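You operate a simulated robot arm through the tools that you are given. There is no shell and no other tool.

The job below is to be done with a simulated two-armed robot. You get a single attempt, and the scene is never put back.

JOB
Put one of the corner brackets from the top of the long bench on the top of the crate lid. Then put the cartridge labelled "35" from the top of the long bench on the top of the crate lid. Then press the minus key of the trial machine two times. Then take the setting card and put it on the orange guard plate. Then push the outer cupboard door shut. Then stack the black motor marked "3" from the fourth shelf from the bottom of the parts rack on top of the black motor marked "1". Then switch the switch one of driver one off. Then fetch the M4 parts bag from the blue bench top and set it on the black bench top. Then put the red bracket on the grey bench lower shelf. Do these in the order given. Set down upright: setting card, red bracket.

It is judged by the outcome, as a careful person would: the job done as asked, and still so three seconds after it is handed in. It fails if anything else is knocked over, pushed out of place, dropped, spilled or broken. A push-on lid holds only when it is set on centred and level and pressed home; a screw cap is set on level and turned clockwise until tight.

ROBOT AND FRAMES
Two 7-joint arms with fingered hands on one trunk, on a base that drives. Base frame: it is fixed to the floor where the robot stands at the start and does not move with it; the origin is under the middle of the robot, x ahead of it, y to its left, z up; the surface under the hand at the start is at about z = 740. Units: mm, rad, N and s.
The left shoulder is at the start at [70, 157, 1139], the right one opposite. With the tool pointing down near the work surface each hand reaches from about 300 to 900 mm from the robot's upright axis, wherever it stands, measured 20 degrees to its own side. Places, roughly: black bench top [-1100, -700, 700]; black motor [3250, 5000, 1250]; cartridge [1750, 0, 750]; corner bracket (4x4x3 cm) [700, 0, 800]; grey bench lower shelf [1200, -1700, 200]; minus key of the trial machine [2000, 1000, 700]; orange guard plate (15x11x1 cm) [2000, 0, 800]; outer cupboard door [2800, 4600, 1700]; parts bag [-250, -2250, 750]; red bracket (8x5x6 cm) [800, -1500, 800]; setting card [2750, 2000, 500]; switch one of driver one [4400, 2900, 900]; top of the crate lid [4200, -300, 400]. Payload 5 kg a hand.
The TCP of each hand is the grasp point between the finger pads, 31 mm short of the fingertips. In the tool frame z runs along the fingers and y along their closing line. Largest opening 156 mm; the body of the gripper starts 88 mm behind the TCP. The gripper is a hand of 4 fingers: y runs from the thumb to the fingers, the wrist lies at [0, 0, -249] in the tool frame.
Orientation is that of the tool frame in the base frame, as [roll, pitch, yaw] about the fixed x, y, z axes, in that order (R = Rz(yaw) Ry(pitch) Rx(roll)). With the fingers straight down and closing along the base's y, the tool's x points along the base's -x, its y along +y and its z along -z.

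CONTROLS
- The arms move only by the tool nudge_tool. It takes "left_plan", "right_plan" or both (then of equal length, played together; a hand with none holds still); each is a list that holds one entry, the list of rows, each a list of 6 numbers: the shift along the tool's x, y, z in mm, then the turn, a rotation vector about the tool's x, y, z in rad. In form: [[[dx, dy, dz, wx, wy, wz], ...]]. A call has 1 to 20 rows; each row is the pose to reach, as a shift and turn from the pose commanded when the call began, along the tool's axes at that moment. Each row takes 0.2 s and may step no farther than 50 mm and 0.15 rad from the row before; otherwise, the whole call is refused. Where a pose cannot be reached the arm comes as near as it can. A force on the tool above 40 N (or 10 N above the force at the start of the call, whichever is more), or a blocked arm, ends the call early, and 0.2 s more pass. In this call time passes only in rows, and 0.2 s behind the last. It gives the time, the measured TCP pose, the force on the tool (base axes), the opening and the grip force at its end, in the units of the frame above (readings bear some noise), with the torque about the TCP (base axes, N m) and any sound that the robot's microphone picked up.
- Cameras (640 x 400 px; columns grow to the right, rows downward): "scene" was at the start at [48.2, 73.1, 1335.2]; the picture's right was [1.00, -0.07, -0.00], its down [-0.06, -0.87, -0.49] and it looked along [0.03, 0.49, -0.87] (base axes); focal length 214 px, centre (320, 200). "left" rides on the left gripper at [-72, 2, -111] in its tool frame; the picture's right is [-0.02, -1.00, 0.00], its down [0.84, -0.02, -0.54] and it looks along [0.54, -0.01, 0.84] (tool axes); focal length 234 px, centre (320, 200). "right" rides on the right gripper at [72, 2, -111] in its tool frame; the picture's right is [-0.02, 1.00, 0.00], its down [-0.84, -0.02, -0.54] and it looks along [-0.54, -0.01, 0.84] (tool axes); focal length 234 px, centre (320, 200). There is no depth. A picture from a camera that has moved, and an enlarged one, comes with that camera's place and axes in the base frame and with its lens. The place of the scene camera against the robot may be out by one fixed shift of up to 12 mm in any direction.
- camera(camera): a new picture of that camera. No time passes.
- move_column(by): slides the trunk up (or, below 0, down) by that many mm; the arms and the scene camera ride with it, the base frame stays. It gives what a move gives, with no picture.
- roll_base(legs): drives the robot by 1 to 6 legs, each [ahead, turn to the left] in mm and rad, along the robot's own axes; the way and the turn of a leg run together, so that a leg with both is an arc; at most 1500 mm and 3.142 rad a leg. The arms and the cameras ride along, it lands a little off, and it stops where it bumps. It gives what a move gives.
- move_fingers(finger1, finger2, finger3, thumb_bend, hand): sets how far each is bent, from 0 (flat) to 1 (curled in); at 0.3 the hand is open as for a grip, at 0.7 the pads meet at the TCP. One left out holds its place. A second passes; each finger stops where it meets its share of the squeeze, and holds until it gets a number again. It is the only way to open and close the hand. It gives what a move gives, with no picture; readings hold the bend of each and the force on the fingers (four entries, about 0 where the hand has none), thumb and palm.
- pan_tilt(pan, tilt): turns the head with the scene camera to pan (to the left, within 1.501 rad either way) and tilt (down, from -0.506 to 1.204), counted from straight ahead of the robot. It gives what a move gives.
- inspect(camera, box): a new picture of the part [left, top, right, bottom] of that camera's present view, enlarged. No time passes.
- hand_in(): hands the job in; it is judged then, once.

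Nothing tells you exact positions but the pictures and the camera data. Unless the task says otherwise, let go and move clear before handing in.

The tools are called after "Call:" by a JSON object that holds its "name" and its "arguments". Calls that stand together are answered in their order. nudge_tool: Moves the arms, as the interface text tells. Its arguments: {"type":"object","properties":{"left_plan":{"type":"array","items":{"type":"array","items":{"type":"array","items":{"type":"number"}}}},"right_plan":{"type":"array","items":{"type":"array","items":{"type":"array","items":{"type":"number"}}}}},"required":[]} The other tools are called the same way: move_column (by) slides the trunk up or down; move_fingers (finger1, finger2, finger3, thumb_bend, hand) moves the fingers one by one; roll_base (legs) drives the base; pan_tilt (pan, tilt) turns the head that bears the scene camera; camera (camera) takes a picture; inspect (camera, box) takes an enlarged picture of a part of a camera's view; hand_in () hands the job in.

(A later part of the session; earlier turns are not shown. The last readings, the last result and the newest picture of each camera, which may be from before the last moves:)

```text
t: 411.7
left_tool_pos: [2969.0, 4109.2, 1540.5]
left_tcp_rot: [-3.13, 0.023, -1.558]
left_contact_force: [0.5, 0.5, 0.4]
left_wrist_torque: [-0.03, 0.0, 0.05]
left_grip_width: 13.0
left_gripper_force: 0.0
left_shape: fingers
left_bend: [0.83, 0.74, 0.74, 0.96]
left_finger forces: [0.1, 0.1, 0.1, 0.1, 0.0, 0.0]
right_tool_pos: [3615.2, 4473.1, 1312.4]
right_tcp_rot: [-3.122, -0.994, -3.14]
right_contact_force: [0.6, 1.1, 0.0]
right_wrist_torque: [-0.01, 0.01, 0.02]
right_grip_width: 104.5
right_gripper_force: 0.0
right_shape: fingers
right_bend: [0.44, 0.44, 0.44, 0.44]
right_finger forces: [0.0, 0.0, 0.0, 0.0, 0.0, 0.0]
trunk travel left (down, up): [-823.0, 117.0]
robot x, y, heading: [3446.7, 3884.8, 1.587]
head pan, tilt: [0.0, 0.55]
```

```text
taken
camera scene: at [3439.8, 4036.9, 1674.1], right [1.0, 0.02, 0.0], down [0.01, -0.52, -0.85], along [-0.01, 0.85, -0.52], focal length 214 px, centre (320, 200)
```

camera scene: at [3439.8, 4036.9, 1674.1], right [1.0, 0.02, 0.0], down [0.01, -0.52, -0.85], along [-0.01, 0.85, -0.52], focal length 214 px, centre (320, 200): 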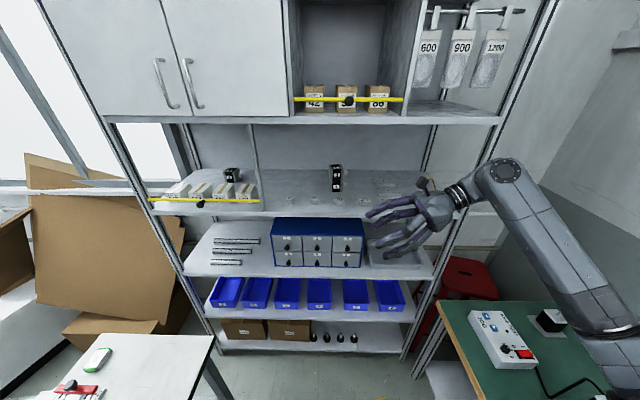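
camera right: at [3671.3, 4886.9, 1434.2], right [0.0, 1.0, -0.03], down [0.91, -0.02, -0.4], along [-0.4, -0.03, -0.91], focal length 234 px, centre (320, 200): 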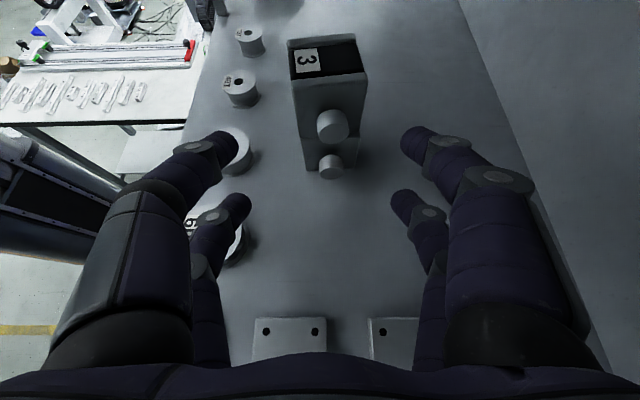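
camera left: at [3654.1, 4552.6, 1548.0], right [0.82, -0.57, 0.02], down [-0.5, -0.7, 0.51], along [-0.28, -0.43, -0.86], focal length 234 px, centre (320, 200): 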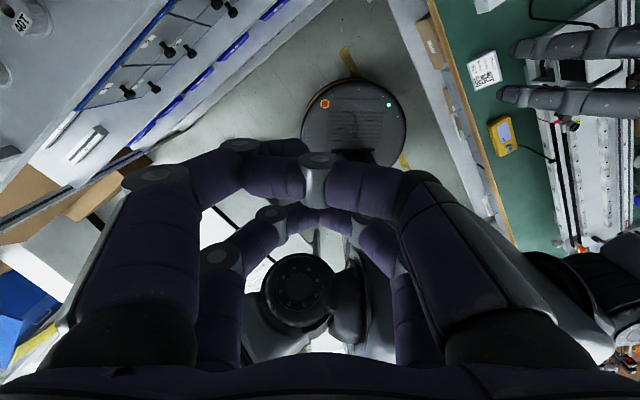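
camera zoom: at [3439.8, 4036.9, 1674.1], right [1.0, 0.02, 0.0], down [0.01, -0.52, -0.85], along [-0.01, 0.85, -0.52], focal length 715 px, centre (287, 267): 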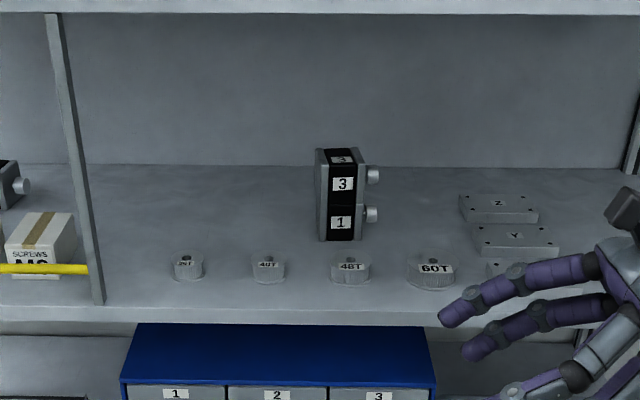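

Next is driver one's switch on the right-hand bench. I bring the right hand back to the normal pointing-down pose first.

Call:
{"name": "nudge_tool", "arguments": {"right_plan": [[[0, 0, 0, 0, -0.142, 0], [0, 0, 0, 0, -0.284, 0], [0, 0, 0, 0, -0.426, 0], [0, 0, 0, 0, -0.568, 0], [0, 0, 0, 0, -0.71, 0], [0, 0, 0, 0, -0.852, 0], [0, 0, 0, 0, -0.994, 0]]]}}

Call:
{"name": "nudge_tool", "arguments": {"right_plan": [[[0, -10, 0, 0, 0, -0.144], [0, -20, 0, 0, 0, -0.288], [0, -30, 0, 0, 0, -0.432], [0, -40, 0, 0, 0, -0.576], [0, -50, 0, 0, 0, -0.72], [0, -60, 0, 0, 0, -0.864], [0, -70, 0, 0, 0, -1.008], [0, -80, 0, 0, 0, -1.152], [0, -90, 0, 0, 0, -1.296], [0, -100, 0, 0, 0, -1.44], [0, -110, 0, 0, 0, -1.58]]]}}

Call:
{"name": "pan_tilt", "arguments": {"pan": -1.0, "tilt": 0.4}}

Call:
{"name": "camera", "arguments": {"camera": "scene"}}

```text
t: 413.3
left_tool_pos: [2969.5, 4105.9, 1541.0]
left_tcp_rot: [-3.128, 0.024, -1.557]
left_contact_force: [-0.1, 0.7, 0.5]
left_wrist_torque: [0.02, -0.02, 0.02]
left_grip_width: 12.7
left_gripper_force: 0.1
left_shape: fingers
left_bend: [0.83, 0.74, 0.74, 0.96]
left_finger forces: [0.0, 0.0, 0.0, 0.1, 0.0, 0.0]
right_tool_pos: [3614.6, 4471.3, 1313.3]
right_tcp_rot: [-3.132, 0.004, -3.125]
right_contact_force: [0.1, -0.5, -0.5]
right_wrist_torque: [-0.01, 0.0, -0.02]
right_grip_width: 104.6
right_gripper_force: 0.1
right_shape: fingers
right_bend: [0.44, 0.44, 0.44, 0.44]
right_finger forces: [0.1, 0.0, 0.0, 0.0, 0.0, 0.0]
trunk travel left (down, up): [-823.0, 117.0]
robot x, y, heading: [3447.7, 3884.6, 1.591]
head pan, tilt: [0.0, 0.55]
```

```text
t: 415.7
left_tool_pos: [2969.5, 4105.1, 1541.3]
left_tcp_rot: [-3.129, 0.024, -1.555]
left_contact_force: [0.9, -0.1, 0.2]
left_wrist_torque: [-0.02, -0.05, -0.01]
left_grip_width: 12.5
left_gripper_force: 0.1
left_shape: fingers
left_bend: [0.83, 0.74, 0.74, 0.96]
left_finger forces: [0.0, 0.0, 0.0, 0.0, 0.0, 0.0]
right_tool_pos: [3617.1, 4360.1, 1312.8]
right_tcp_rot: [-3.141, -0.01, -1.54]
right_contact_force: [0.2, -0.4, -0.6]
right_wrist_torque: [-0.02, 0.02, 0.0]
right_grip_width: 104.4
right_gripper_force: 0.1
right_shape: fingers
right_bend: [0.44, 0.44, 0.44, 0.44]
right_finger forces: [0.0, 0.0, 0.0, 0.1, 0.0, 0.1]
trunk travel left (down, up): [-823.0, 117.0]
robot x, y, heading: [3448.2, 3889.7, 1.59]
head pan, tilt: [0.0, 0.55]
```

```text
t: 416.9
left_tool_pos: [2970.8, 4106.8, 1541.1]
left_tcp_rot: [-3.129, 0.026, -1.557]
left_contact_force: [-0.1, -0.4, 0.6]
left_wrist_torque: [-0.01, -0.01, 0.01]
left_grip_width: 12.7
left_gripper_force: 0.1
left_shape: fingers
left_bend: [0.83, 0.74, 0.74, 0.96]
left_finger forces: [0.0, 0.1, 0.0, 0.0, 0.0, 0.0]
right_tool_pos: [3617.6, 4360.3, 1313.6]
right_tcp_rot: [-3.139, -0.012, -1.545]
right_contact_force: [0.4, -0.3, 0.4]
right_wrist_torque: [0.03, 0.01, 0.02]
right_grip_width: 104.5
right_gripper_force: 0.2
right_shape: fingers
right_bend: [0.44, 0.44, 0.44, 0.44]
right_finger forces: [0.0, 0.0, 0.0, 0.0, 0.1, 0.1]
trunk travel left (down, up): [-823.0, 117.0]
robot x, y, heading: [3448.7, 3891.4, 1.588]
head pan, tilt: [-1.0, 0.4]
```

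```text
taken
camera scene: at [3518.4, 3996.6, 1688.0], right [0.56, -0.83, 0.0], down [-0.32, -0.22, -0.92], along [0.77, 0.51, -0.39], focal length 214 px, centre (320, 200)
```

scene: 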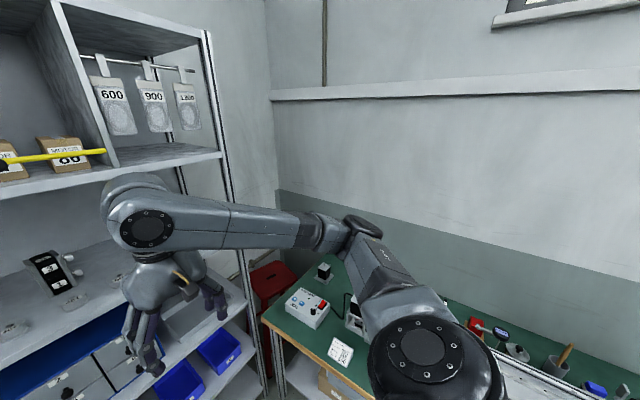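

Call:
{"name": "roll_base", "arguments": {"legs": [[-980, 0], [0, -1.588]]}}

Call:
{"name": "pan_tilt", "arguments": {"pan": 0, "tilt": 0.6}}

Call:
{"name": "camera", "arguments": {"camera": "scene"}}

```text
t: 425.9
left_tool_pos: [3704.1, 3378.1, 1541.4]
left_tcp_rot: [-3.129, 0.023, 3.114]
left_contact_force: [1.1, -0.5, 0.6]
left_wrist_torque: [0.0, 0.03, -0.02]
left_grip_width: 12.4
left_gripper_force: 0.0
left_shape: fingers
left_bend: [0.83, 0.74, 0.74, 0.96]
left_finger forces: [0.0, 0.0, 0.0, 0.0, 0.0, 0.1]
right_tool_pos: [3931.6, 2720.5, 1312.7]
right_tcp_rot: [-3.139, -0.01, 3.128]
right_contact_force: [-0.1, 0.6, -1.0]
right_wrist_torque: [-0.02, 0.0, 0.03]
right_grip_width: 104.4
right_gripper_force: 0.1
right_shape: fingers
right_bend: [0.44, 0.44, 0.44, 0.44]
right_finger forces: [0.0, 0.0, 0.0, 0.0, 0.0, 0.0]
trunk travel left (down, up): [-823.0, 117.0]
robot x, y, heading: [3464.0, 2909.4, -0.02]
head pan, tilt: [-1.0, 0.4]
```

```text
t: 427.2
left_tool_pos: [3704.4, 3379.3, 1541.5]
left_tcp_rot: [-3.129, 0.025, 3.114]
left_contact_force: [-0.5, 0.0, 0.1]
left_wrist_torque: [-0.01, -0.01, -0.01]
left_grip_width: 12.6
left_gripper_force: 0.2
left_shape: fingers
left_bend: [0.83, 0.74, 0.74, 0.96]
left_finger forces: [0.0, 0.1, 0.0, 0.0, 0.0, 0.0]
right_tool_pos: [3933.1, 2720.9, 1312.2]
right_tcp_rot: [-3.141, -0.011, 3.127]
right_contact_force: [-0.3, -0.2, 0.2]
right_wrist_torque: [0.01, 0.02, 0.01]
right_grip_width: 104.3
right_gripper_force: 0.2
right_shape: fingers
right_bend: [0.44, 0.44, 0.44, 0.44]
right_finger forces: [0.1, 0.1, 0.0, 0.0, 0.1, 0.0]
trunk travel left (down, up): [-823.0, 117.0]
robot x, y, heading: [3462.9, 2911.8, -0.023]
head pan, tilt: [0.0, 0.6]
```

```text
taken
camera scene: at [3598.3, 2912.3, 1669.8], right [-0.03, -1.0, 0.0], down [-0.56, 0.01, -0.83], along [0.82, -0.02, -0.56], focal length 214 px, centre (320, 200)
```

scene: 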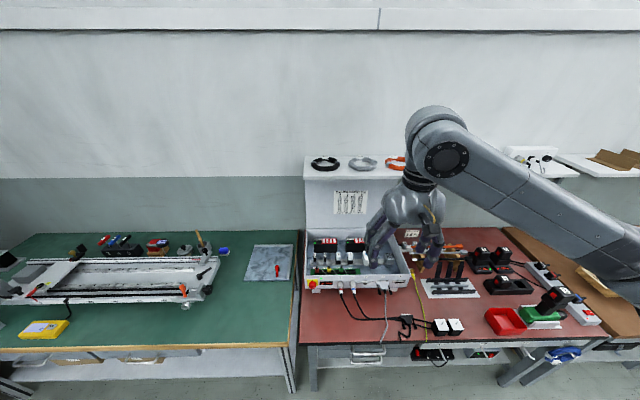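

Call:
{"name": "inspect", "arguments": {"camera": "scene", "box": [290, 150, 420, 300]}}

Call:
{"name": "inspect", "arguments": {"camera": "scene", "box": [300, 225, 380, 295]}}

Call:
{"name": "inspect", "arguments": {"camera": "scene", "box": [460, 230, 620, 350]}}

```text
2.67 times, centred on (355, 225) of scene
camera zoom: at [3598.3, 2912.3, 1669.8], right [-0.03, -1.0, 0.0], down [-0.56, 0.01, -0.83], along [0.82, -0.02, -0.56], focal length 572 px, centre (227, 133)
```

zoom: 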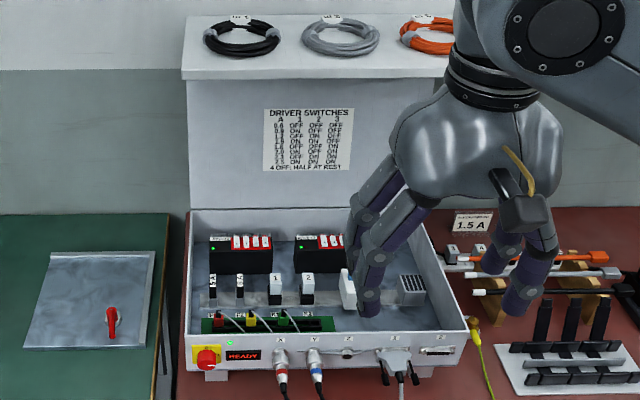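

```text
5.71 times, centred on (340, 260) of scene
camera zoom: at [3598.3, 2912.3, 1669.8], right [-0.03, -1.0, 0.0], down [-0.56, 0.01, -0.83], along [0.82, -0.02, -0.56], focal length 1226 px, centre (206, -143)
```

zoom: 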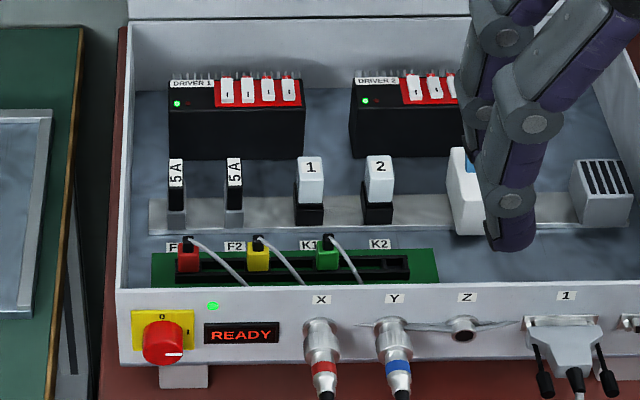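

```text
3.33 times, centred on (540, 290) of scene
camera zoom: at [3598.3, 2912.3, 1669.8], right [-0.03, -1.0, 0.0], down [-0.56, 0.01, -0.83], along [0.82, -0.02, -0.56], focal length 715 px, centre (-413, -100)
```

zoom: 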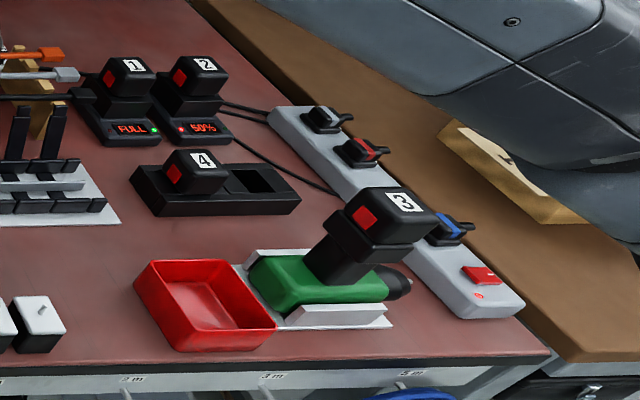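

Call:
{"name": "inspect", "arguments": {"camera": "scene", "box": [318, 232, 350, 256]}}

Call:
{"name": "inspect", "arguments": {"camera": "scene", "box": [345, 185, 380, 215]}}

```text
16.00 times, centred on (334, 244) of scene
camera zoom: at [3598.3, 2912.3, 1669.8], right [-0.03, -1.0, 0.0], down [-0.56, 0.01, -0.83], along [0.82, -0.02, -0.56], focal length 3432 px, centre (96, -504)
```

zoom: 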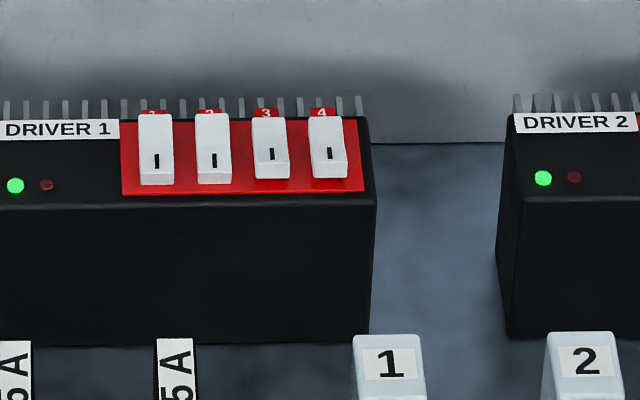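

```text
13.33 times, centred on (362, 200) of scene
camera zoom: at [3598.3, 2912.3, 1669.8], right [-0.03, -1.0, 0.0], down [-0.56, 0.01, -0.83], along [0.82, -0.02, -0.56], focal length 2860 px, centre (-247, 200)
```

zoom: 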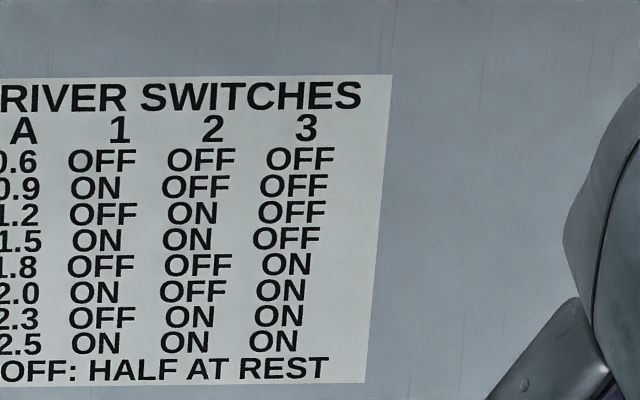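

Driver 1's four rockers: rockers 1 and 2 have their near "I" end pressed (ON), 3 and 4 the far end (OFF). I must press the far end of rocker 1. I move nearer and prepare a single extended finger.

Call:
{"name": "roll_base", "arguments": {"legs": [[0, 0.52], [160, 0], [0, -0.46]]}}

Call:
{"name": "move_column", "arguments": {"by": -230}}

Call:
{"name": "move_fingers", "arguments": {"hand": "right", "finger1": 0.95, "finger2": 0.95, "finger3": 0.4, "thumb_bend": 0.95}}

Call:
{"name": "camera", "arguments": {"camera": "right"}}

Call:
{"name": "camera", "arguments": {"camera": "scene"}}

```text
t: 431.4
left_tool_pos: [3823.6, 3463.4, 1540.9]
left_tcp_rot: [-3.128, 0.024, -3.122]
left_contact_force: [-0.4, 0.4, 0.2]
left_wrist_torque: [0.0, 0.0, 0.02]
left_grip_width: 12.7
left_gripper_force: 0.0
left_shape: fingers
left_bend: [0.83, 0.74, 0.74, 0.96]
left_finger forces: [0.0, 0.0, 0.1, 0.0, 0.1, 0.1]
right_tool_pos: [4080.2, 2817.2, 1314.9]
right_tcp_rot: [-3.14, -0.009, -3.108]
right_contact_force: [0.8, -0.8, -0.6]
right_wrist_torque: [-0.01, -0.02, 0.01]
right_grip_width: 104.3
right_gripper_force: 0.0
right_shape: fingers
right_bend: [0.44, 0.44, 0.44, 0.44]
right_finger forces: [0.0, 0.0, 0.0, 0.0, 0.0, 0.1]
trunk travel left (down, up): [-823.0, 117.0]
robot x, y, heading: [3608.9, 2982.4, 0.023]
head pan, tilt: [0.0, 0.6]
```

```text
t: 433.8
left_tool_pos: [3822.7, 3462.4, 1310.9]
left_tcp_rot: [-3.13, 0.024, -3.123]
left_contact_force: [0.3, -0.2, 0.6]
left_wrist_torque: [-0.02, 0.0, -0.02]
left_grip_width: 12.7
left_gripper_force: 0.2
left_shape: fingers
left_bend: [0.83, 0.74, 0.74, 0.96]
left_finger forces: [0.0, 0.1, 0.1, 0.0, 0.0, 0.1]
right_tool_pos: [4081.2, 2816.7, 1084.0]
right_tcp_rot: [-3.14, -0.009, -3.107]
right_contact_force: [0.2, 0.3, 0.4]
right_wrist_torque: [-0.01, 0.01, 0.0]
right_grip_width: 104.4
right_gripper_force: 0.0
right_shape: fingers
right_bend: [0.44, 0.44, 0.44, 0.44]
right_finger forces: [0.0, 0.1, 0.1, 0.1, 0.0, 0.1]
trunk travel left (down, up): [-593.0, 347.0]
robot x, y, heading: [3606.0, 2984.3, 0.021]
head pan, tilt: [0.0, 0.6]
```

```text
t: 434.8
left_tool_pos: [3822.7, 3462.4, 1310.7]
left_tcp_rot: [-3.129, 0.023, -3.121]
left_contact_force: [-0.3, 0.2, 0.0]
left_wrist_torque: [0.0, 0.03, 0.01]
left_grip_width: 12.9
left_gripper_force: 0.1
left_shape: fingers
left_bend: [0.83, 0.74, 0.74, 0.96]
left_finger forces: [0.1, 0.0, 0.0, 0.0, 0.1, 0.0]
right_tool_pos: [4080.7, 2815.9, 1082.4]
right_tcp_rot: [-3.139, -0.01, -3.109]
right_contact_force: [1.0, -1.3, 0.5]
right_wrist_torque: [0.02, -0.01, 0.03]
right_grip_width: 9.1
right_gripper_force: 0.1
right_shape: fingers
right_bend: [0.87, 0.95, 0.4, 0.96]
right_finger forces: [0.0, 0.0, 0.0, 0.1, 0.1, 0.0]
trunk travel left (down, up): [-593.0, 347.0]
robot x, y, heading: [3604.8, 2980.3, 0.023]
head pan, tilt: [0.0, 0.6]
```

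```text
taken
camera right: at [4010.0, 2815.7, 1195.8], right [-0.01, 1.0, 0.0], down [0.84, 0.01, 0.54], along [0.54, 0.0, -0.84], focal length 234 px, centre (320, 200)
```

right: 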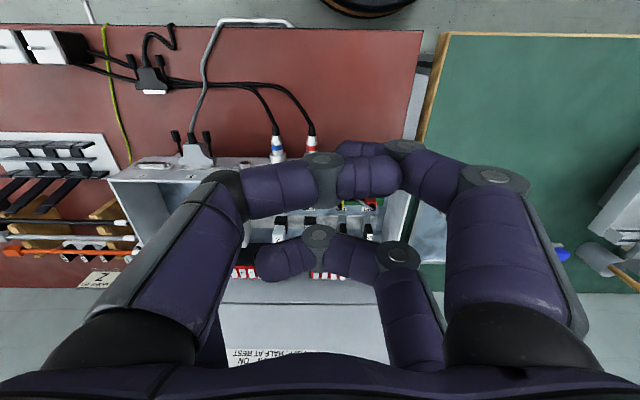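

```text
taken
camera scene: at [3738.7, 2992.7, 1439.8], right [0.02, -1.0, 0.0], down [-0.56, -0.01, -0.83], along [0.82, 0.02, -0.56], focal length 214 px, centre (320, 200)
```

scene: 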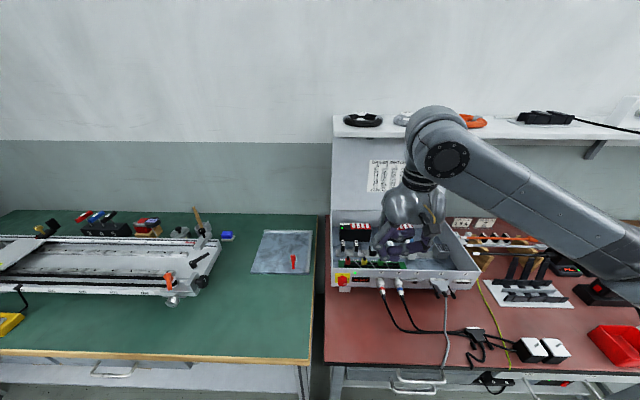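

The far finger is hidden from the hand camera, so I use the near-side thumb instead, with the hand tilted so its tip is lowest.

Call:
{"name": "move_fingers", "arguments": {"hand": "right", "finger3": 0.95, "thumb_bend": 0.4}}

Call:
{"name": "nudge_tool", "arguments": {"right_plan": [[[-20, 15, 0, -0.05, -0.05, 0], [-45, 30, 0, -0.1, -0.1, 0], [-75, 45, 0, -0.15, -0.15, 0], [-105, 60, 0, -0.2, -0.2, 0], [-135, 75, 0, -0.25, -0.25, 0], [-165, 90, 10, -0.3, -0.3, 0]]]}}

Call:
{"name": "camera", "arguments": {"camera": "right"}}

Call:
{"name": "inspect", "arguments": {"camera": "scene", "box": [310, 150, 470, 290]}}

```text
t: 435.8
left_tool_pos: [3822.8, 3463.3, 1312.5]
left_tcp_rot: [-3.129, 0.024, -3.123]
left_contact_force: [0.1, -0.4, -0.3]
left_wrist_torque: [-0.01, 0.01, 0.01]
left_grip_width: 12.6
left_gripper_force: 0.0
left_shape: fingers
left_bend: [0.83, 0.74, 0.74, 0.96]
left_finger forces: [0.0, 0.0, 0.0, 0.1, 0.0, 0.1]
right_tool_pos: [4081.4, 2815.7, 1084.2]
right_tcp_rot: [-3.141, -0.01, -3.109]
right_contact_force: [-0.1, -0.6, -0.1]
right_wrist_torque: [-0.02, -0.01, 0.0]
right_grip_width: 53.5
right_gripper_force: 0.0
right_shape: fingers
right_bend: [0.95, 0.98, 0.85, 0.4]
right_finger forces: [0.0, 0.0, 0.0, 0.0, 0.0, 0.0]
trunk travel left (down, up): [-593.0, 347.0]
robot x, y, heading: [3612.5, 2983.9, 0.023]
head pan, tilt: [0.0, 0.6]
```

```text
t: 437.2
left_tool_pos: [3825.1, 3464.3, 1310.5]
left_tcp_rot: [-3.129, 0.022, -3.121]
left_contact_force: [0.0, -0.5, -0.2]
left_wrist_torque: [0.03, 0.04, 0.02]
left_grip_width: 12.7
left_gripper_force: 0.0
left_shape: fingers
left_bend: [0.83, 0.74, 0.74, 0.96]
left_finger forces: [0.0, 0.1, 0.0, 0.1, 0.1, 0.1]
right_tool_pos: [4245.4, 2914.0, 1073.9]
right_tcp_rot: [2.835, 0.287, 3.129]
right_contact_force: [0.1, 1.1, -0.1]
right_wrist_torque: [-0.02, 0.02, 0.02]
right_grip_width: 53.8
right_gripper_force: 0.1
right_shape: fingers
right_bend: [0.95, 0.98, 0.85, 0.4]
right_finger forces: [0.1, 0.1, 0.0, 0.0, 0.0, 0.0]
trunk travel left (down, up): [-593.0, 347.0]
robot x, y, heading: [3605.6, 2984.7, 0.02]
head pan, tilt: [0.0, 0.6]
```

```text
taken
camera right: at [4146.6, 2882.8, 1155.6], right [-0.05, 0.95, 0.3], down [0.66, -0.19, 0.73], along [0.75, 0.23, -0.62], focal length 234 px, centre (320, 200)
```

right: 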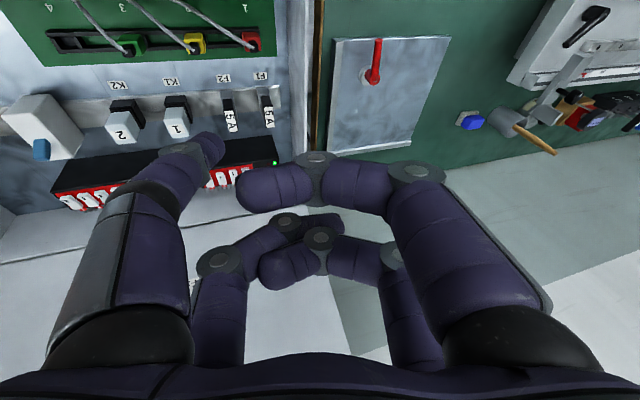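

```text
2.86 times, centred on (390, 220) of scene
camera zoom: at [3739.9, 2993.3, 1439.7], right [0.02, -1.0, 0.0], down [-0.57, -0.01, -0.82], along [0.82, 0.02, -0.57], focal length 613 px, centre (120, 143)
```

zoom: 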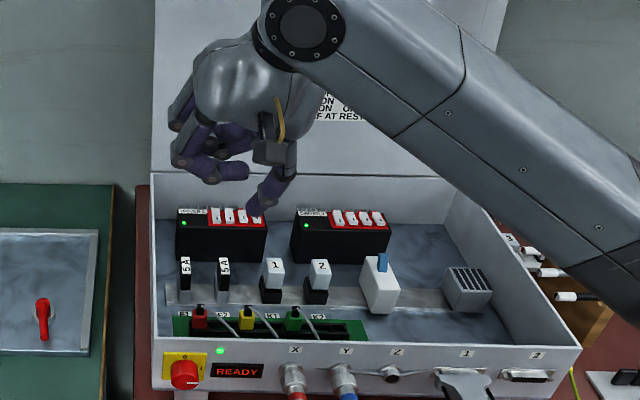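

Call:
{"name": "inspect", "arguments": {"camera": "right", "box": [180, 120, 300, 200]}}

Call:
{"name": "inspect", "arguments": {"camera": "scene", "box": [365, 208, 413, 244]}}

```text
5.00 times, centred on (240, 160) of right
camera zoom: at [4146.6, 2882.8, 1155.6], right [-0.05, 0.95, 0.3], down [0.66, -0.19, 0.73], along [0.75, 0.23, -0.62], focal length 1171 px, centre (720, 400)
```

zoom: 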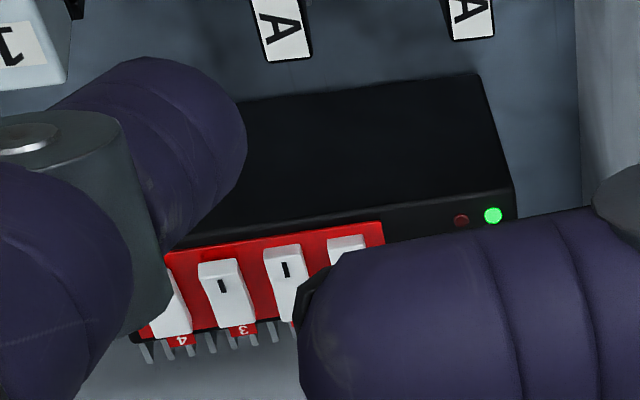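

```text
11.11 times, centred on (389, 226) of scene
camera zoom: at [3739.9, 2993.3, 1439.7], right [0.02, -1.0, 0.0], down [-0.57, -0.01, -0.82], along [0.82, 0.02, -0.57], focal length 2383 px, centre (-447, -89)
```

zoom: 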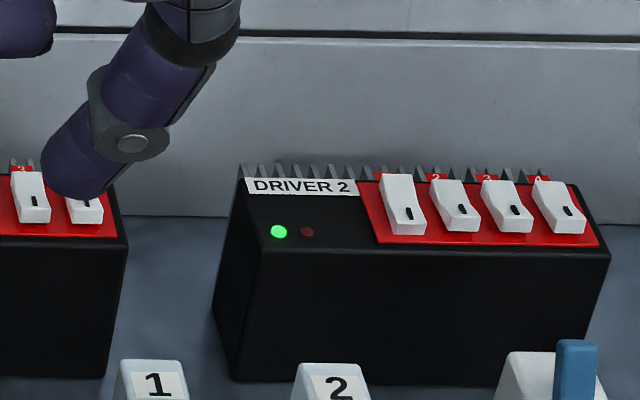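

Call:
{"name": "nudge_tool", "arguments": {"right_plan": [[[-32, -4.4, 31, 0, 0, 0], [-64, -8.8, 62, 0, 0, 0], [-96.8, -13.2, 92.5, 0, 0, 0]]]}}

Call:
{"name": "camera", "arguments": {"camera": "right"}}

Call:
{"name": "inspect", "arguments": {"camera": "right", "box": [150, 80, 310, 180]}}

Call:
{"name": "inspect", "arguments": {"camera": "scene", "box": [335, 200, 399, 248]}}

```text
t: 438.0
left_tool_pos: [3823.2, 3463.3, 1310.1]
left_tcp_rot: [-3.128, 0.021, -3.123]
left_contact_force: [-0.1, -0.3, 0.7]
left_wrist_torque: [-0.05, 0.0, 0.0]
left_grip_width: 12.6
left_gripper_force: 0.1
left_shape: fingers
left_bend: [0.83, 0.74, 0.74, 0.96]
left_finger forces: [0.1, 0.0, 0.1, 0.0, 0.1, 0.1]
right_tool_pos: [4363.5, 2927.5, 1009.7]
right_tcp_rot: [2.837, 0.287, 3.129]
right_contact_force: [-0.2, 0.3, -1.2]
right_wrist_torque: [0.02, -0.02, -0.02]
right_grip_width: 53.8
right_gripper_force: 0.2
right_shape: fingers
right_bend: [0.95, 0.98, 0.85, 0.4]
right_finger forces: [0.0, 0.0, 0.0, 0.0, 0.1, 0.0]
trunk travel left (down, up): [-593.0, 347.0]
robot x, y, heading: [3608.4, 2980.2, 0.02]
head pan, tilt: [0.0, 0.6]
```

```text
taken
camera right: at [4264.7, 2896.5, 1092.4], right [-0.05, 0.95, 0.3], down [0.66, -0.19, 0.73], along [0.75, 0.23, -0.62], focal length 234 px, centre (320, 200)
```

right: 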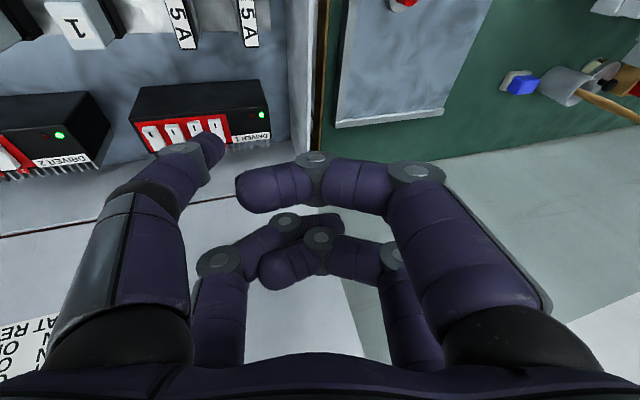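

```text
4.00 times, centred on (230, 130) of right
camera zoom: at [4264.7, 2896.5, 1092.4], right [-0.05, 0.95, 0.3], down [0.66, -0.19, 0.73], along [0.75, 0.23, -0.62], focal length 937 px, centre (680, 480)
```

zoom: 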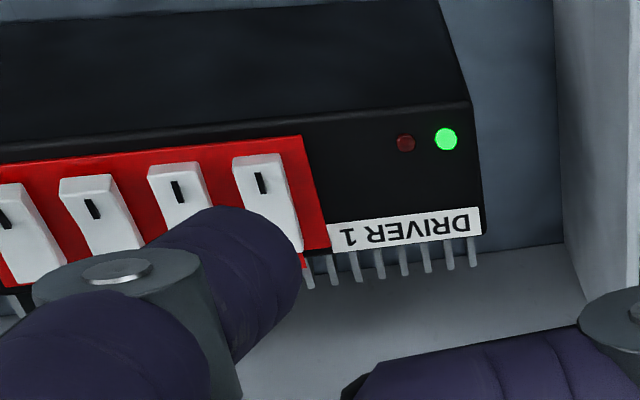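

```text
8.33 times, centred on (367, 224) of scene
camera zoom: at [3739.9, 2993.5, 1439.7], right [0.02, -1.0, 0.0], down [-0.57, -0.01, -0.82], along [0.82, 0.02, -0.57], focal length 1787 px, centre (-72, 0)
```

zoom: 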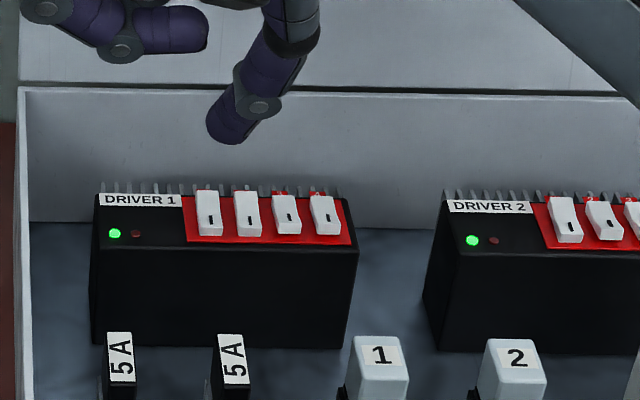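

Switch 1's centre is near (4411, 2865, 848), its far end at about x 4421. I move the thumb tip above the far end.

Call:
{"name": "nudge_tool", "arguments": {"right_plan": [[[-12.6, -9.8, 28.3, 0, 0, 0], [-25.1, -19.5, 56.6, 0, 0, 0], [-37.7, -29.3, 84.9, 0, 0, 0]]]}}

Call:
{"name": "inspect", "arguments": {"camera": "right", "box": [150, 80, 310, 180]}}

Call:
{"name": "inspect", "arguments": {"camera": "scene", "box": [335, 200, 399, 248]}}

Call:
{"name": "camera", "arguments": {"camera": "scene"}}

```text
t: 438.8
left_tool_pos: [3822.9, 3461.6, 1309.6]
left_tcp_rot: [-3.131, 0.022, -3.122]
left_contact_force: [1.0, 1.0, -0.2]
left_wrist_torque: [0.01, -0.01, 0.01]
left_grip_width: 12.6
left_gripper_force: 0.0
left_shape: fingers
left_bend: [0.83, 0.74, 0.74, 0.96]
left_finger forces: [0.0, 0.0, 0.0, 0.1, 0.0, 0.0]
right_tool_pos: [4426.0, 2917.9, 934.1]
right_tcp_rot: [2.833, 0.286, 3.129]
right_contact_force: [-0.1, 1.1, 0.6]
right_wrist_torque: [0.0, -0.01, -0.01]
right_grip_width: 53.7
right_gripper_force: 0.0
right_shape: fingers
right_bend: [0.95, 0.98, 0.85, 0.4]
right_finger forces: [0.1, 0.0, 0.0, 0.0, 0.1, 0.0]
trunk travel left (down, up): [-593.0, 347.0]
robot x, y, heading: [3606.2, 2984.1, 0.021]
head pan, tilt: [0.0, 0.6]
```

```text
4.00 times, centred on (230, 130) of right
camera zoom: at [4326.3, 2887.5, 1015.9], right [-0.05, 0.95, 0.3], down [0.66, -0.19, 0.73], along [0.75, 0.23, -0.62], focal length 937 px, centre (680, 480)
```

zoom: 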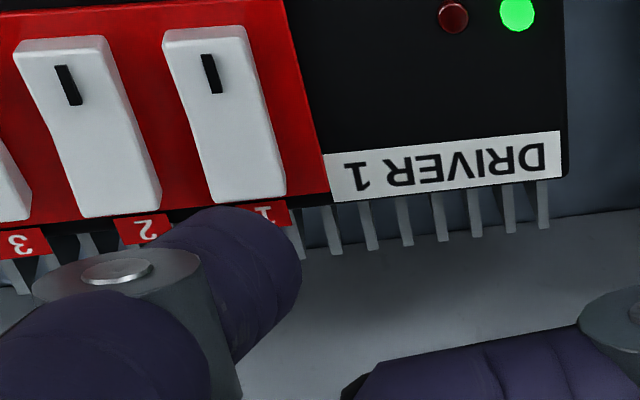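

```text
8.33 times, centred on (367, 224) of scene
camera zoom: at [3739.6, 2992.8, 1439.7], right [0.02, -1.0, 0.0], down [-0.57, -0.01, -0.82], along [0.82, 0.02, -0.57], focal length 1787 px, centre (-72, 0)
```

zoom: 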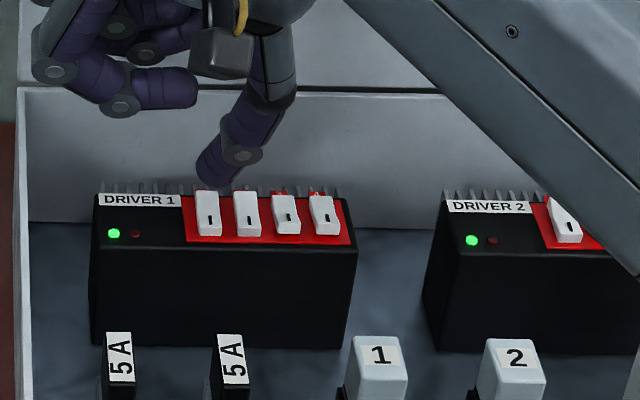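

```text
taken
camera scene: at [3739.6, 2992.8, 1439.7], right [0.02, -1.0, 0.0], down [-0.57, -0.01, -0.82], along [0.82, 0.02, -0.57], focal length 214 px, centre (320, 200)
```

scene: 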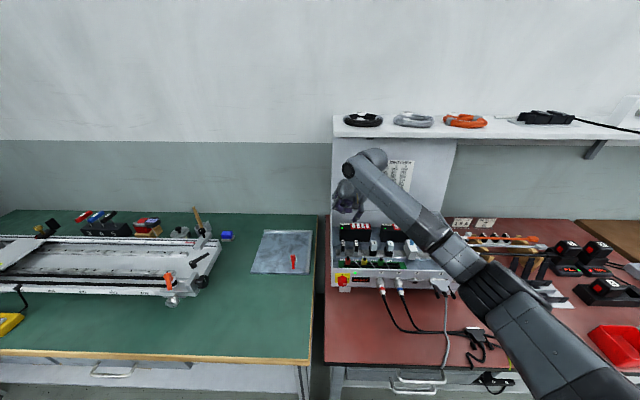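

Call:
{"name": "nudge_tool", "arguments": {"right_plan": [[[2.2, -1.7, 8.6, 0, 0, 0], [4.4, -3.4, 17.3, 0, 0, 0]]]}}

Call:
{"name": "inspect", "arguments": {"camera": "right", "box": [150, 80, 310, 180]}}

Call:
{"name": "inspect", "arguments": {"camera": "scene", "box": [343, 206, 383, 236]}}

```text
t: 439.4
left_tool_pos: [3817.8, 3462.8, 1312.4]
left_tcp_rot: [-3.127, 0.029, -3.122]
left_contact_force: [-0.6, 0.0, 0.1]
left_wrist_torque: [0.02, -0.02, 0.02]
left_grip_width: 12.7
left_gripper_force: 0.0
left_shape: fingers
left_bend: [0.83, 0.74, 0.74, 0.96]
left_finger forces: [0.1, 0.0, 0.0, 0.1, 0.1, 0.0]
right_tool_pos: [4424.0, 2922.0, 922.7]
right_tcp_rot: [2.833, 0.298, 3.128]
right_contact_force: [3.2, -4.0, 28.2]
right_wrist_torque: [-1.84, 0.03, 0.23]
right_grip_width: 54.1
right_gripper_force: 14.0
right_shape: fingers
right_bend: [0.95, 0.98, 0.85, 0.39]
right_finger forces: [0.1, 0.0, 0.0, 0.1, 28.6, 0.0]
trunk travel left (down, up): [-593.0, 347.0]
robot x, y, heading: [3612.0, 2982.1, 0.021]
head pan, tilt: [0.0, 0.6]
```

```text
4.00 times, centred on (230, 130) of right
camera zoom: at [4322.9, 2890.6, 1005.2], right [-0.05, 0.95, 0.3], down [0.65, -0.19, 0.74], along [0.76, 0.23, -0.61], focal length 937 px, centre (680, 480)
```

zoom: 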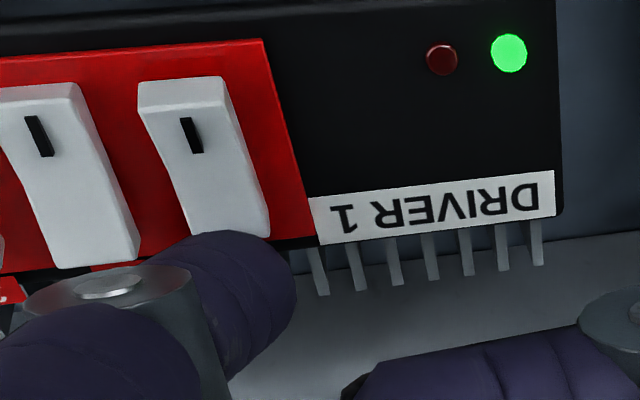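

```text
13.33 times, centred on (363, 221) of scene
camera zoom: at [3734.6, 2993.0, 1440.8], right [0.02, -1.0, 0.0], down [-0.56, -0.01, -0.83], along [0.83, 0.02, -0.56], focal length 2860 px, centre (-253, -80)
```

zoom: 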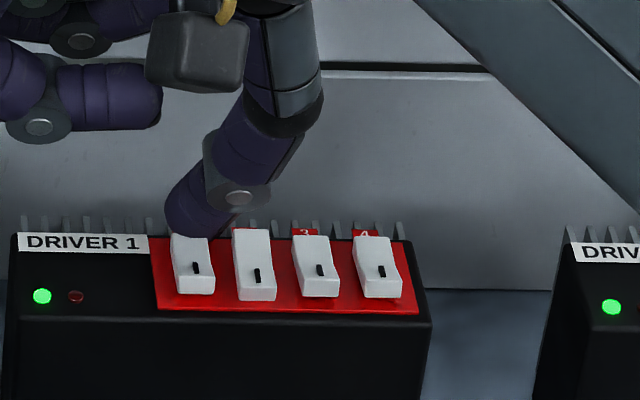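

Rocker 1 now looks like 3 and 4 (near end up = OFF). I lift the thumb away and verify.

Call:
{"name": "nudge_tool", "arguments": {"right_plan": [[[-2.5, 2.9, -9.1, 0, 0, 0], [-7, 9, -27, 0, 0, 0], [-14, 15, -50, 0, 0, 0]]]}}

Call:
{"name": "inspect", "arguments": {"camera": "scene", "box": [343, 206, 383, 236]}}

Call:
{"name": "inspect", "arguments": {"camera": "right", "box": [150, 80, 310, 180]}}

```text
t: 440.2
left_tool_pos: [3822.3, 3462.4, 1310.1]
left_tcp_rot: [-3.13, 0.025, -3.122]
left_contact_force: [0.7, 0.7, 0.1]
left_wrist_torque: [0.01, -0.04, -0.01]
left_grip_width: 12.4
left_gripper_force: 0.1
left_shape: fingers
left_bend: [0.83, 0.74, 0.74, 0.96]
left_finger forces: [0.0, 0.1, 0.0, 0.1, 0.1, 0.0]
right_tool_pos: [4421.7, 2921.6, 970.1]
right_tcp_rot: [2.834, 0.283, 3.13]
right_contact_force: [0.5, -0.5, -0.6]
right_wrist_torque: [0.02, -0.01, -0.01]
right_grip_width: 53.9
right_gripper_force: 0.1
right_shape: fingers
right_bend: [0.95, 0.98, 0.85, 0.4]
right_finger forces: [0.0, 0.0, 0.1, 0.0, 0.1, 0.0]
trunk travel left (down, up): [-593.0, 347.0]
robot x, y, heading: [3608.7, 2980.1, 0.023]
head pan, tilt: [0.0, 0.6]
```

```text
13.33 times, centred on (363, 221) of scene
camera zoom: at [3738.2, 2992.9, 1439.7], right [0.02, -1.0, 0.0], down [-0.56, -0.01, -0.83], along [0.82, 0.02, -0.56], focal length 2860 px, centre (-253, -80)
```

zoom: 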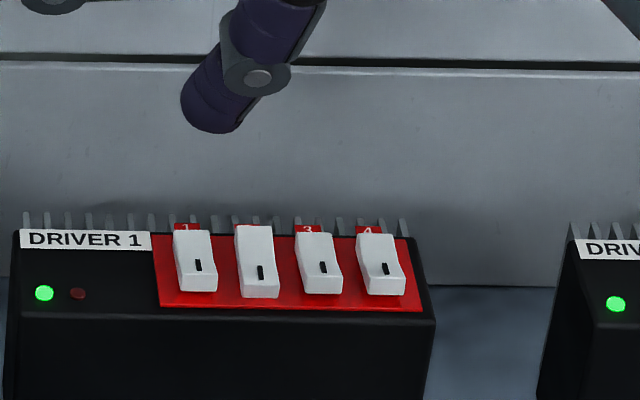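

```text
4.00 times, centred on (230, 130) of right
camera zoom: at [4322.4, 2889.9, 1052.7], right [-0.05, 0.95, 0.3], down [0.66, -0.19, 0.73], along [0.75, 0.23, -0.62], focal length 937 px, centre (680, 480)
```

zoom: 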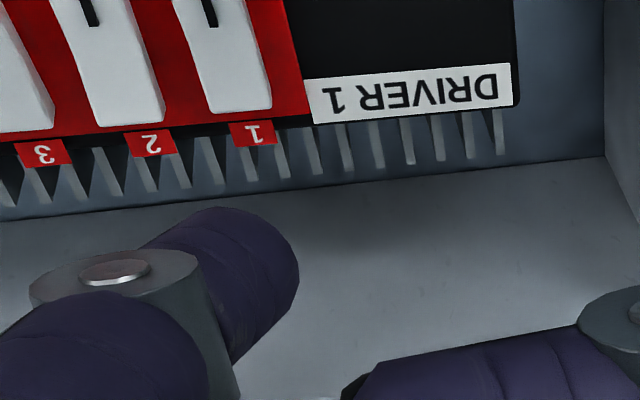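

Switch 1 is off, switch 2 unchanged. I withdraw the hand and restore its pose.

Call:
{"name": "nudge_tool", "arguments": {"right_plan": [[[-2, 12, -39, 0, 0, 0], [-4, 24, -79, 0, 0, 0], [30, 18, -98, 0.05, 0.05, 0], [66, 10, -116, 0.1, 0.1, 0], [104, 2, -134, 0.15, 0.15, 0], [142, -6, -152, 0.2, 0.2, 0], [180, -14, -172, 0.25, 0.25, 0], [218, -22, -192, 0.3, 0.3, 0], [251, -31, -210, 0.3, 0.3, 0]]]}}

Call:
{"name": "move_fingers", "arguments": {"hand": "right", "finger1": 0.4, "finger2": 0.4, "finger3": 0.4, "thumb_bend": 0.4}}

Call:
{"name": "move_fingers", "arguments": {"hand": "left", "finger1": 0.4, "finger2": 0.4, "finger3": 0.4, "thumb_bend": 0.4}}

Call:
{"name": "camera", "arguments": {"camera": "scene"}}

```text
t: 442.2
left_tool_pos: [3820.6, 3460.7, 1312.4]
left_tcp_rot: [-3.129, 0.027, -3.122]
left_contact_force: [0.4, -0.1, 0.0]
left_wrist_torque: [0.04, -0.03, -0.06]
left_grip_width: 12.7
left_gripper_force: 0.2
left_shape: fingers
left_bend: [0.83, 0.74, 0.74, 0.96]
left_finger forces: [0.1, 0.0, 0.0, 0.0, 0.1, 0.1]
right_tool_pos: [4123.9, 2829.6, 1084.7]
right_tcp_rot: [-3.14, -0.008, -3.107]
right_contact_force: [-0.7, 0.2, 0.4]
right_wrist_torque: [0.03, -0.02, 0.01]
right_grip_width: 53.8
right_gripper_force: 0.1
right_shape: fingers
right_bend: [0.95, 0.98, 0.85, 0.4]
right_finger forces: [0.0, 0.2, 0.0, 0.0, 0.0, 0.1]
trunk travel left (down, up): [-593.0, 347.0]
robot x, y, heading: [3607.1, 2982.4, 0.023]
head pan, tilt: [0.0, 0.6]
```

```text
t: 443.2
left_tool_pos: [3822.6, 3462.7, 1310.6]
left_tcp_rot: [-3.129, 0.025, -3.123]
left_contact_force: [-0.7, -0.8, 0.5]
left_wrist_torque: [0.0, -0.01, 0.02]
left_grip_width: 12.8
left_gripper_force: 0.0
left_shape: fingers
left_bend: [0.83, 0.74, 0.74, 0.96]
left_finger forces: [0.1, 0.0, 0.1, 0.0, 0.0, 0.1]
right_tool_pos: [4126.8, 2832.4, 1084.3]
right_tcp_rot: [-3.14, -0.008, -3.11]
right_contact_force: [0.1, 0.2, -0.3]
right_wrist_torque: [0.03, 0.01, -0.04]
right_grip_width: 120.7
right_gripper_force: 0.1
right_shape: fingers
right_bend: [0.4, 0.4, 0.4, 0.4]
right_finger forces: [0.0, 0.0, 0.0, 0.0, 0.0, 0.1]
trunk travel left (down, up): [-593.0, 347.0]
robot x, y, heading: [3606.6, 2982.4, 0.022]
head pan, tilt: [0.0, 0.6]
```

```text
t: 444.2
left_tool_pos: [3824.1, 3462.8, 1311.3]
left_tcp_rot: [-3.131, 0.023, -3.123]
left_contact_force: [0.5, -0.3, 0.2]
left_wrist_torque: [-0.03, -0.01, -0.03]
left_grip_width: 120.4
left_gripper_force: 0.0
left_shape: fingers
left_bend: [0.4, 0.4, 0.4, 0.4]
left_finger forces: [0.0, 0.0, 0.1, 0.1, 0.0, 0.0]
right_tool_pos: [4127.2, 2832.0, 1084.3]
right_tcp_rot: [-3.14, -0.011, -3.109]
right_contact_force: [-0.1, -0.4, -0.4]
right_wrist_torque: [-0.01, 0.01, 0.01]
right_grip_width: 120.9
right_gripper_force: 0.0
right_shape: fingers
right_bend: [0.4, 0.4, 0.4, 0.4]
right_finger forces: [0.0, 0.0, 0.1, 0.0, 0.0, 0.0]
trunk travel left (down, up): [-593.0, 347.0]
robot x, y, heading: [3608.4, 2979.1, 0.027]
head pan, tilt: [0.0, 0.6]
```

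```text
taken
camera scene: at [3738.7, 2992.7, 1439.8], right [0.02, -1.0, 0.0], down [-0.56, -0.01, -0.83], along [0.82, 0.02, -0.56], focal length 214 px, centre (320, 200)
```

scene: 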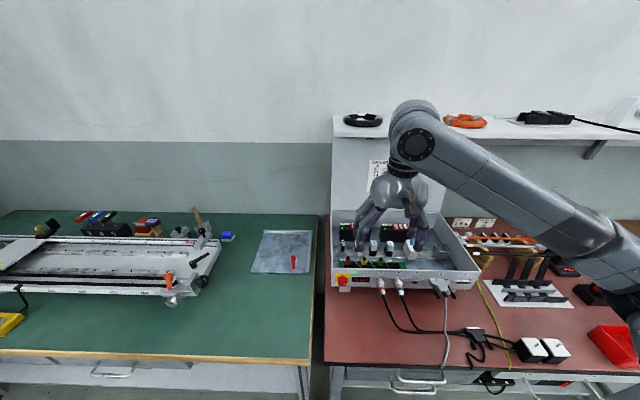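

Call:
{"name": "nudge_tool", "arguments": {"right_plan": [[[22, -4, -15, 0, 0, 0], [44, -8, -30, 0, 0, 0], [66, -12, -45, 0, 0, 0], [88, -16, -55, 0, 0, 0], [110, -20, -60, 0, 0, 0], [110, -20, -60, 0, 0, 0], [110, -20, -60, 0, 0, 0]]], "left_plan": [[[-25, -33, 15, 0, 0, 0], [-50, -66, 35, 0, 0, 0], [-75, -99, 55, 0, 0, 0], [-100, -130, 75, 0, 0, 0], [-125, -160, 95, 0, 0, 0], [-150, -190, 120, 0, 0, 0], [-175, -220, 145, 0, 0, 0]]]}}

Call:
{"name": "roll_base", "arguments": {"legs": [[-290, 0], [0, -1.594], [1500, 0]]}}

Call:
{"name": "pan_tilt", "arguments": {"pan": 0, "tilt": 0.5}}

Call:
{"name": "camera", "arguments": {"camera": "scene"}}

```text
t: 445.8
left_tool_pos: [4004.5, 3242.0, 1174.1]
left_tcp_rot: [-3.13, 0.023, -3.123]
left_contact_force: [0.1, -0.1, -0.4]
left_wrist_torque: [0.02, 0.05, 0.0]
left_grip_width: 120.7
left_gripper_force: 0.2
left_shape: fingers
left_bend: [0.4, 0.4, 0.4, 0.4]
left_finger forces: [0.0, 0.1, 0.0, 0.0, 0.0, 0.1]
right_tool_pos: [4023.2, 2808.5, 1142.0]
right_tcp_rot: [3.141, -0.012, -3.108]
right_contact_force: [-0.2, 0.1, 0.0]
right_wrist_torque: [-0.01, 0.02, 0.02]
right_grip_width: 120.8
right_gripper_force: 0.0
right_shape: fingers
right_bend: [0.4, 0.4, 0.4, 0.4]
right_finger forces: [0.0, 0.0, 0.0, 0.0, 0.0, 0.0]
trunk travel left (down, up): [-593.0, 347.0]
robot x, y, heading: [3607.7, 2980.6, 0.023]
head pan, tilt: [0.0, 0.6]
```

```text
t: 458.9
left_tool_pos: [3520.6, 1046.5, 1174.6]
left_tcp_rot: [-3.13, 0.025, 1.537]
left_contact_force: [-0.2, 0.8, 1.1]
left_wrist_torque: [0.0, -0.02, 0.01]
left_grip_width: 120.7
left_gripper_force: 0.1
left_shape: fingers
left_bend: [0.4, 0.4, 0.4, 0.4]
left_finger forces: [0.1, 0.0, 0.0, 0.0, 0.1, 0.1]
right_tool_pos: [3086.0, 1049.7, 1141.8]
right_tcp_rot: [-3.141, -0.009, 1.555]
right_contact_force: [1.4, -0.3, -0.2]
right_wrist_torque: [0.02, 0.0, -0.02]
right_grip_width: 121.1
right_gripper_force: 0.1
right_shape: fingers
right_bend: [0.4, 0.4, 0.4, 0.4]
right_finger forces: [0.0, 0.0, 0.0, 0.0, 0.0, 0.0]
trunk travel left (down, up): [-593.0, 347.0]
robot x, y, heading: [3279.7, 1453.6, -1.598]
head pan, tilt: [0.0, 0.6]
```

```text
t: 459.5
left_tool_pos: [3521.1, 1047.0, 1174.3]
left_tcp_rot: [-3.128, 0.025, 1.538]
left_contact_force: [0.1, -0.3, -0.1]
left_wrist_torque: [0.02, 0.02, 0.03]
left_grip_width: 120.4
left_gripper_force: 0.1
left_shape: fingers
left_bend: [0.4, 0.4, 0.4, 0.4]
left_finger forces: [0.0, 0.1, 0.0, 0.1, 0.1, 0.0]
right_tool_pos: [3087.3, 1048.1, 1142.1]
right_tcp_rot: [-3.14, -0.01, 1.553]
right_contact_force: [0.2, 0.2, -0.6]
right_wrist_torque: [-0.01, 0.0, 0.02]
right_grip_width: 120.9
right_gripper_force: 0.1
right_shape: fingers
right_bend: [0.4, 0.4, 0.4, 0.4]
right_finger forces: [0.0, 0.0, 0.0, 0.1, 0.0, 0.1]
trunk travel left (down, up): [-593.0, 347.0]
robot x, y, heading: [3279.4, 1454.7, -1.595]
head pan, tilt: [0.0, 0.499]
```

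```text
taken
camera scene: at [3268.5, 1319.8, 1448.8], right [-1.0, 0.03, 0.0], down [0.01, 0.48, -0.88], along [-0.02, -0.88, -0.48], focal length 214 px, centre (320, 200)
```

scene: 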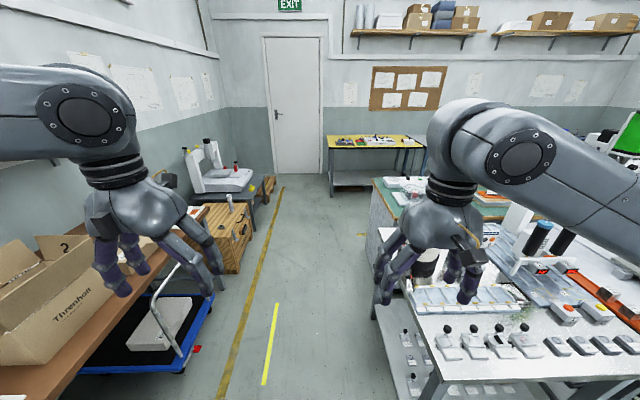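

Call:
{"name": "roll_base", "arguments": {"legs": [[0, 0.05], [1500, 0]]}}

Call:
{"name": "roll_base", "arguments": {"legs": [[700, 0]]}}

```text
t: 467.1
left_tool_pos: [3561.8, -390.7, 1175.4]
left_tcp_rot: [-3.129, 0.024, 1.579]
left_contact_force: [0.2, 0.6, 0.0]
left_wrist_torque: [0.0, 0.02, 0.0]
left_grip_width: 120.6
left_gripper_force: 0.0
left_shape: fingers
left_bend: [0.4, 0.4, 0.4, 0.4]
left_finger forces: [0.0, 0.0, 0.0, 0.0, 0.0, 0.0]
right_tool_pos: [3126.4, -404.4, 1142.9]
right_tcp_rot: [-3.14, -0.009, 1.59]
right_contact_force: [0.9, 0.6, -0.9]
right_wrist_torque: [-0.01, 0.01, -0.01]
right_grip_width: 120.9
right_gripper_force: 0.0
right_shape: fingers
right_bend: [0.4, 0.4, 0.4, 0.4]
right_finger forces: [0.0, 0.0, 0.0, 0.0, 0.1, 0.0]
trunk travel left (down, up): [-593.0, 347.0]
robot x, y, heading: [3304.8, 5.7, -1.56]
head pan, tilt: [0.0, 0.499]
```

```text
t: 471.0
left_tool_pos: [3573.8, -1085.0, 1174.7]
left_tcp_rot: [-3.129, 0.024, 1.582]
left_contact_force: [0.0, -0.2, -0.1]
left_wrist_torque: [0.0, -0.03, -0.01]
left_grip_width: 120.6
left_gripper_force: 0.1
left_shape: fingers
left_bend: [0.4, 0.4, 0.4, 0.4]
left_finger forces: [0.0, 0.1, 0.0, 0.0, 0.0, 0.0]
right_tool_pos: [3138.1, -1102.2, 1142.4]
right_tcp_rot: [-3.14, -0.008, 1.599]
right_contact_force: [-0.4, -0.1, 0.6]
right_wrist_torque: [0.01, 0.02, 0.01]
right_grip_width: 120.9
right_gripper_force: 0.1
right_shape: fingers
right_bend: [0.4, 0.4, 0.4, 0.4]
right_finger forces: [0.1, 0.1, 0.0, 0.0, 0.0, 0.0]
trunk travel left (down, up): [-593.0, 347.0]
robot x, y, heading: [3315.1, -687.8, -1.554]
head pan, tilt: [0.0, 0.499]
```

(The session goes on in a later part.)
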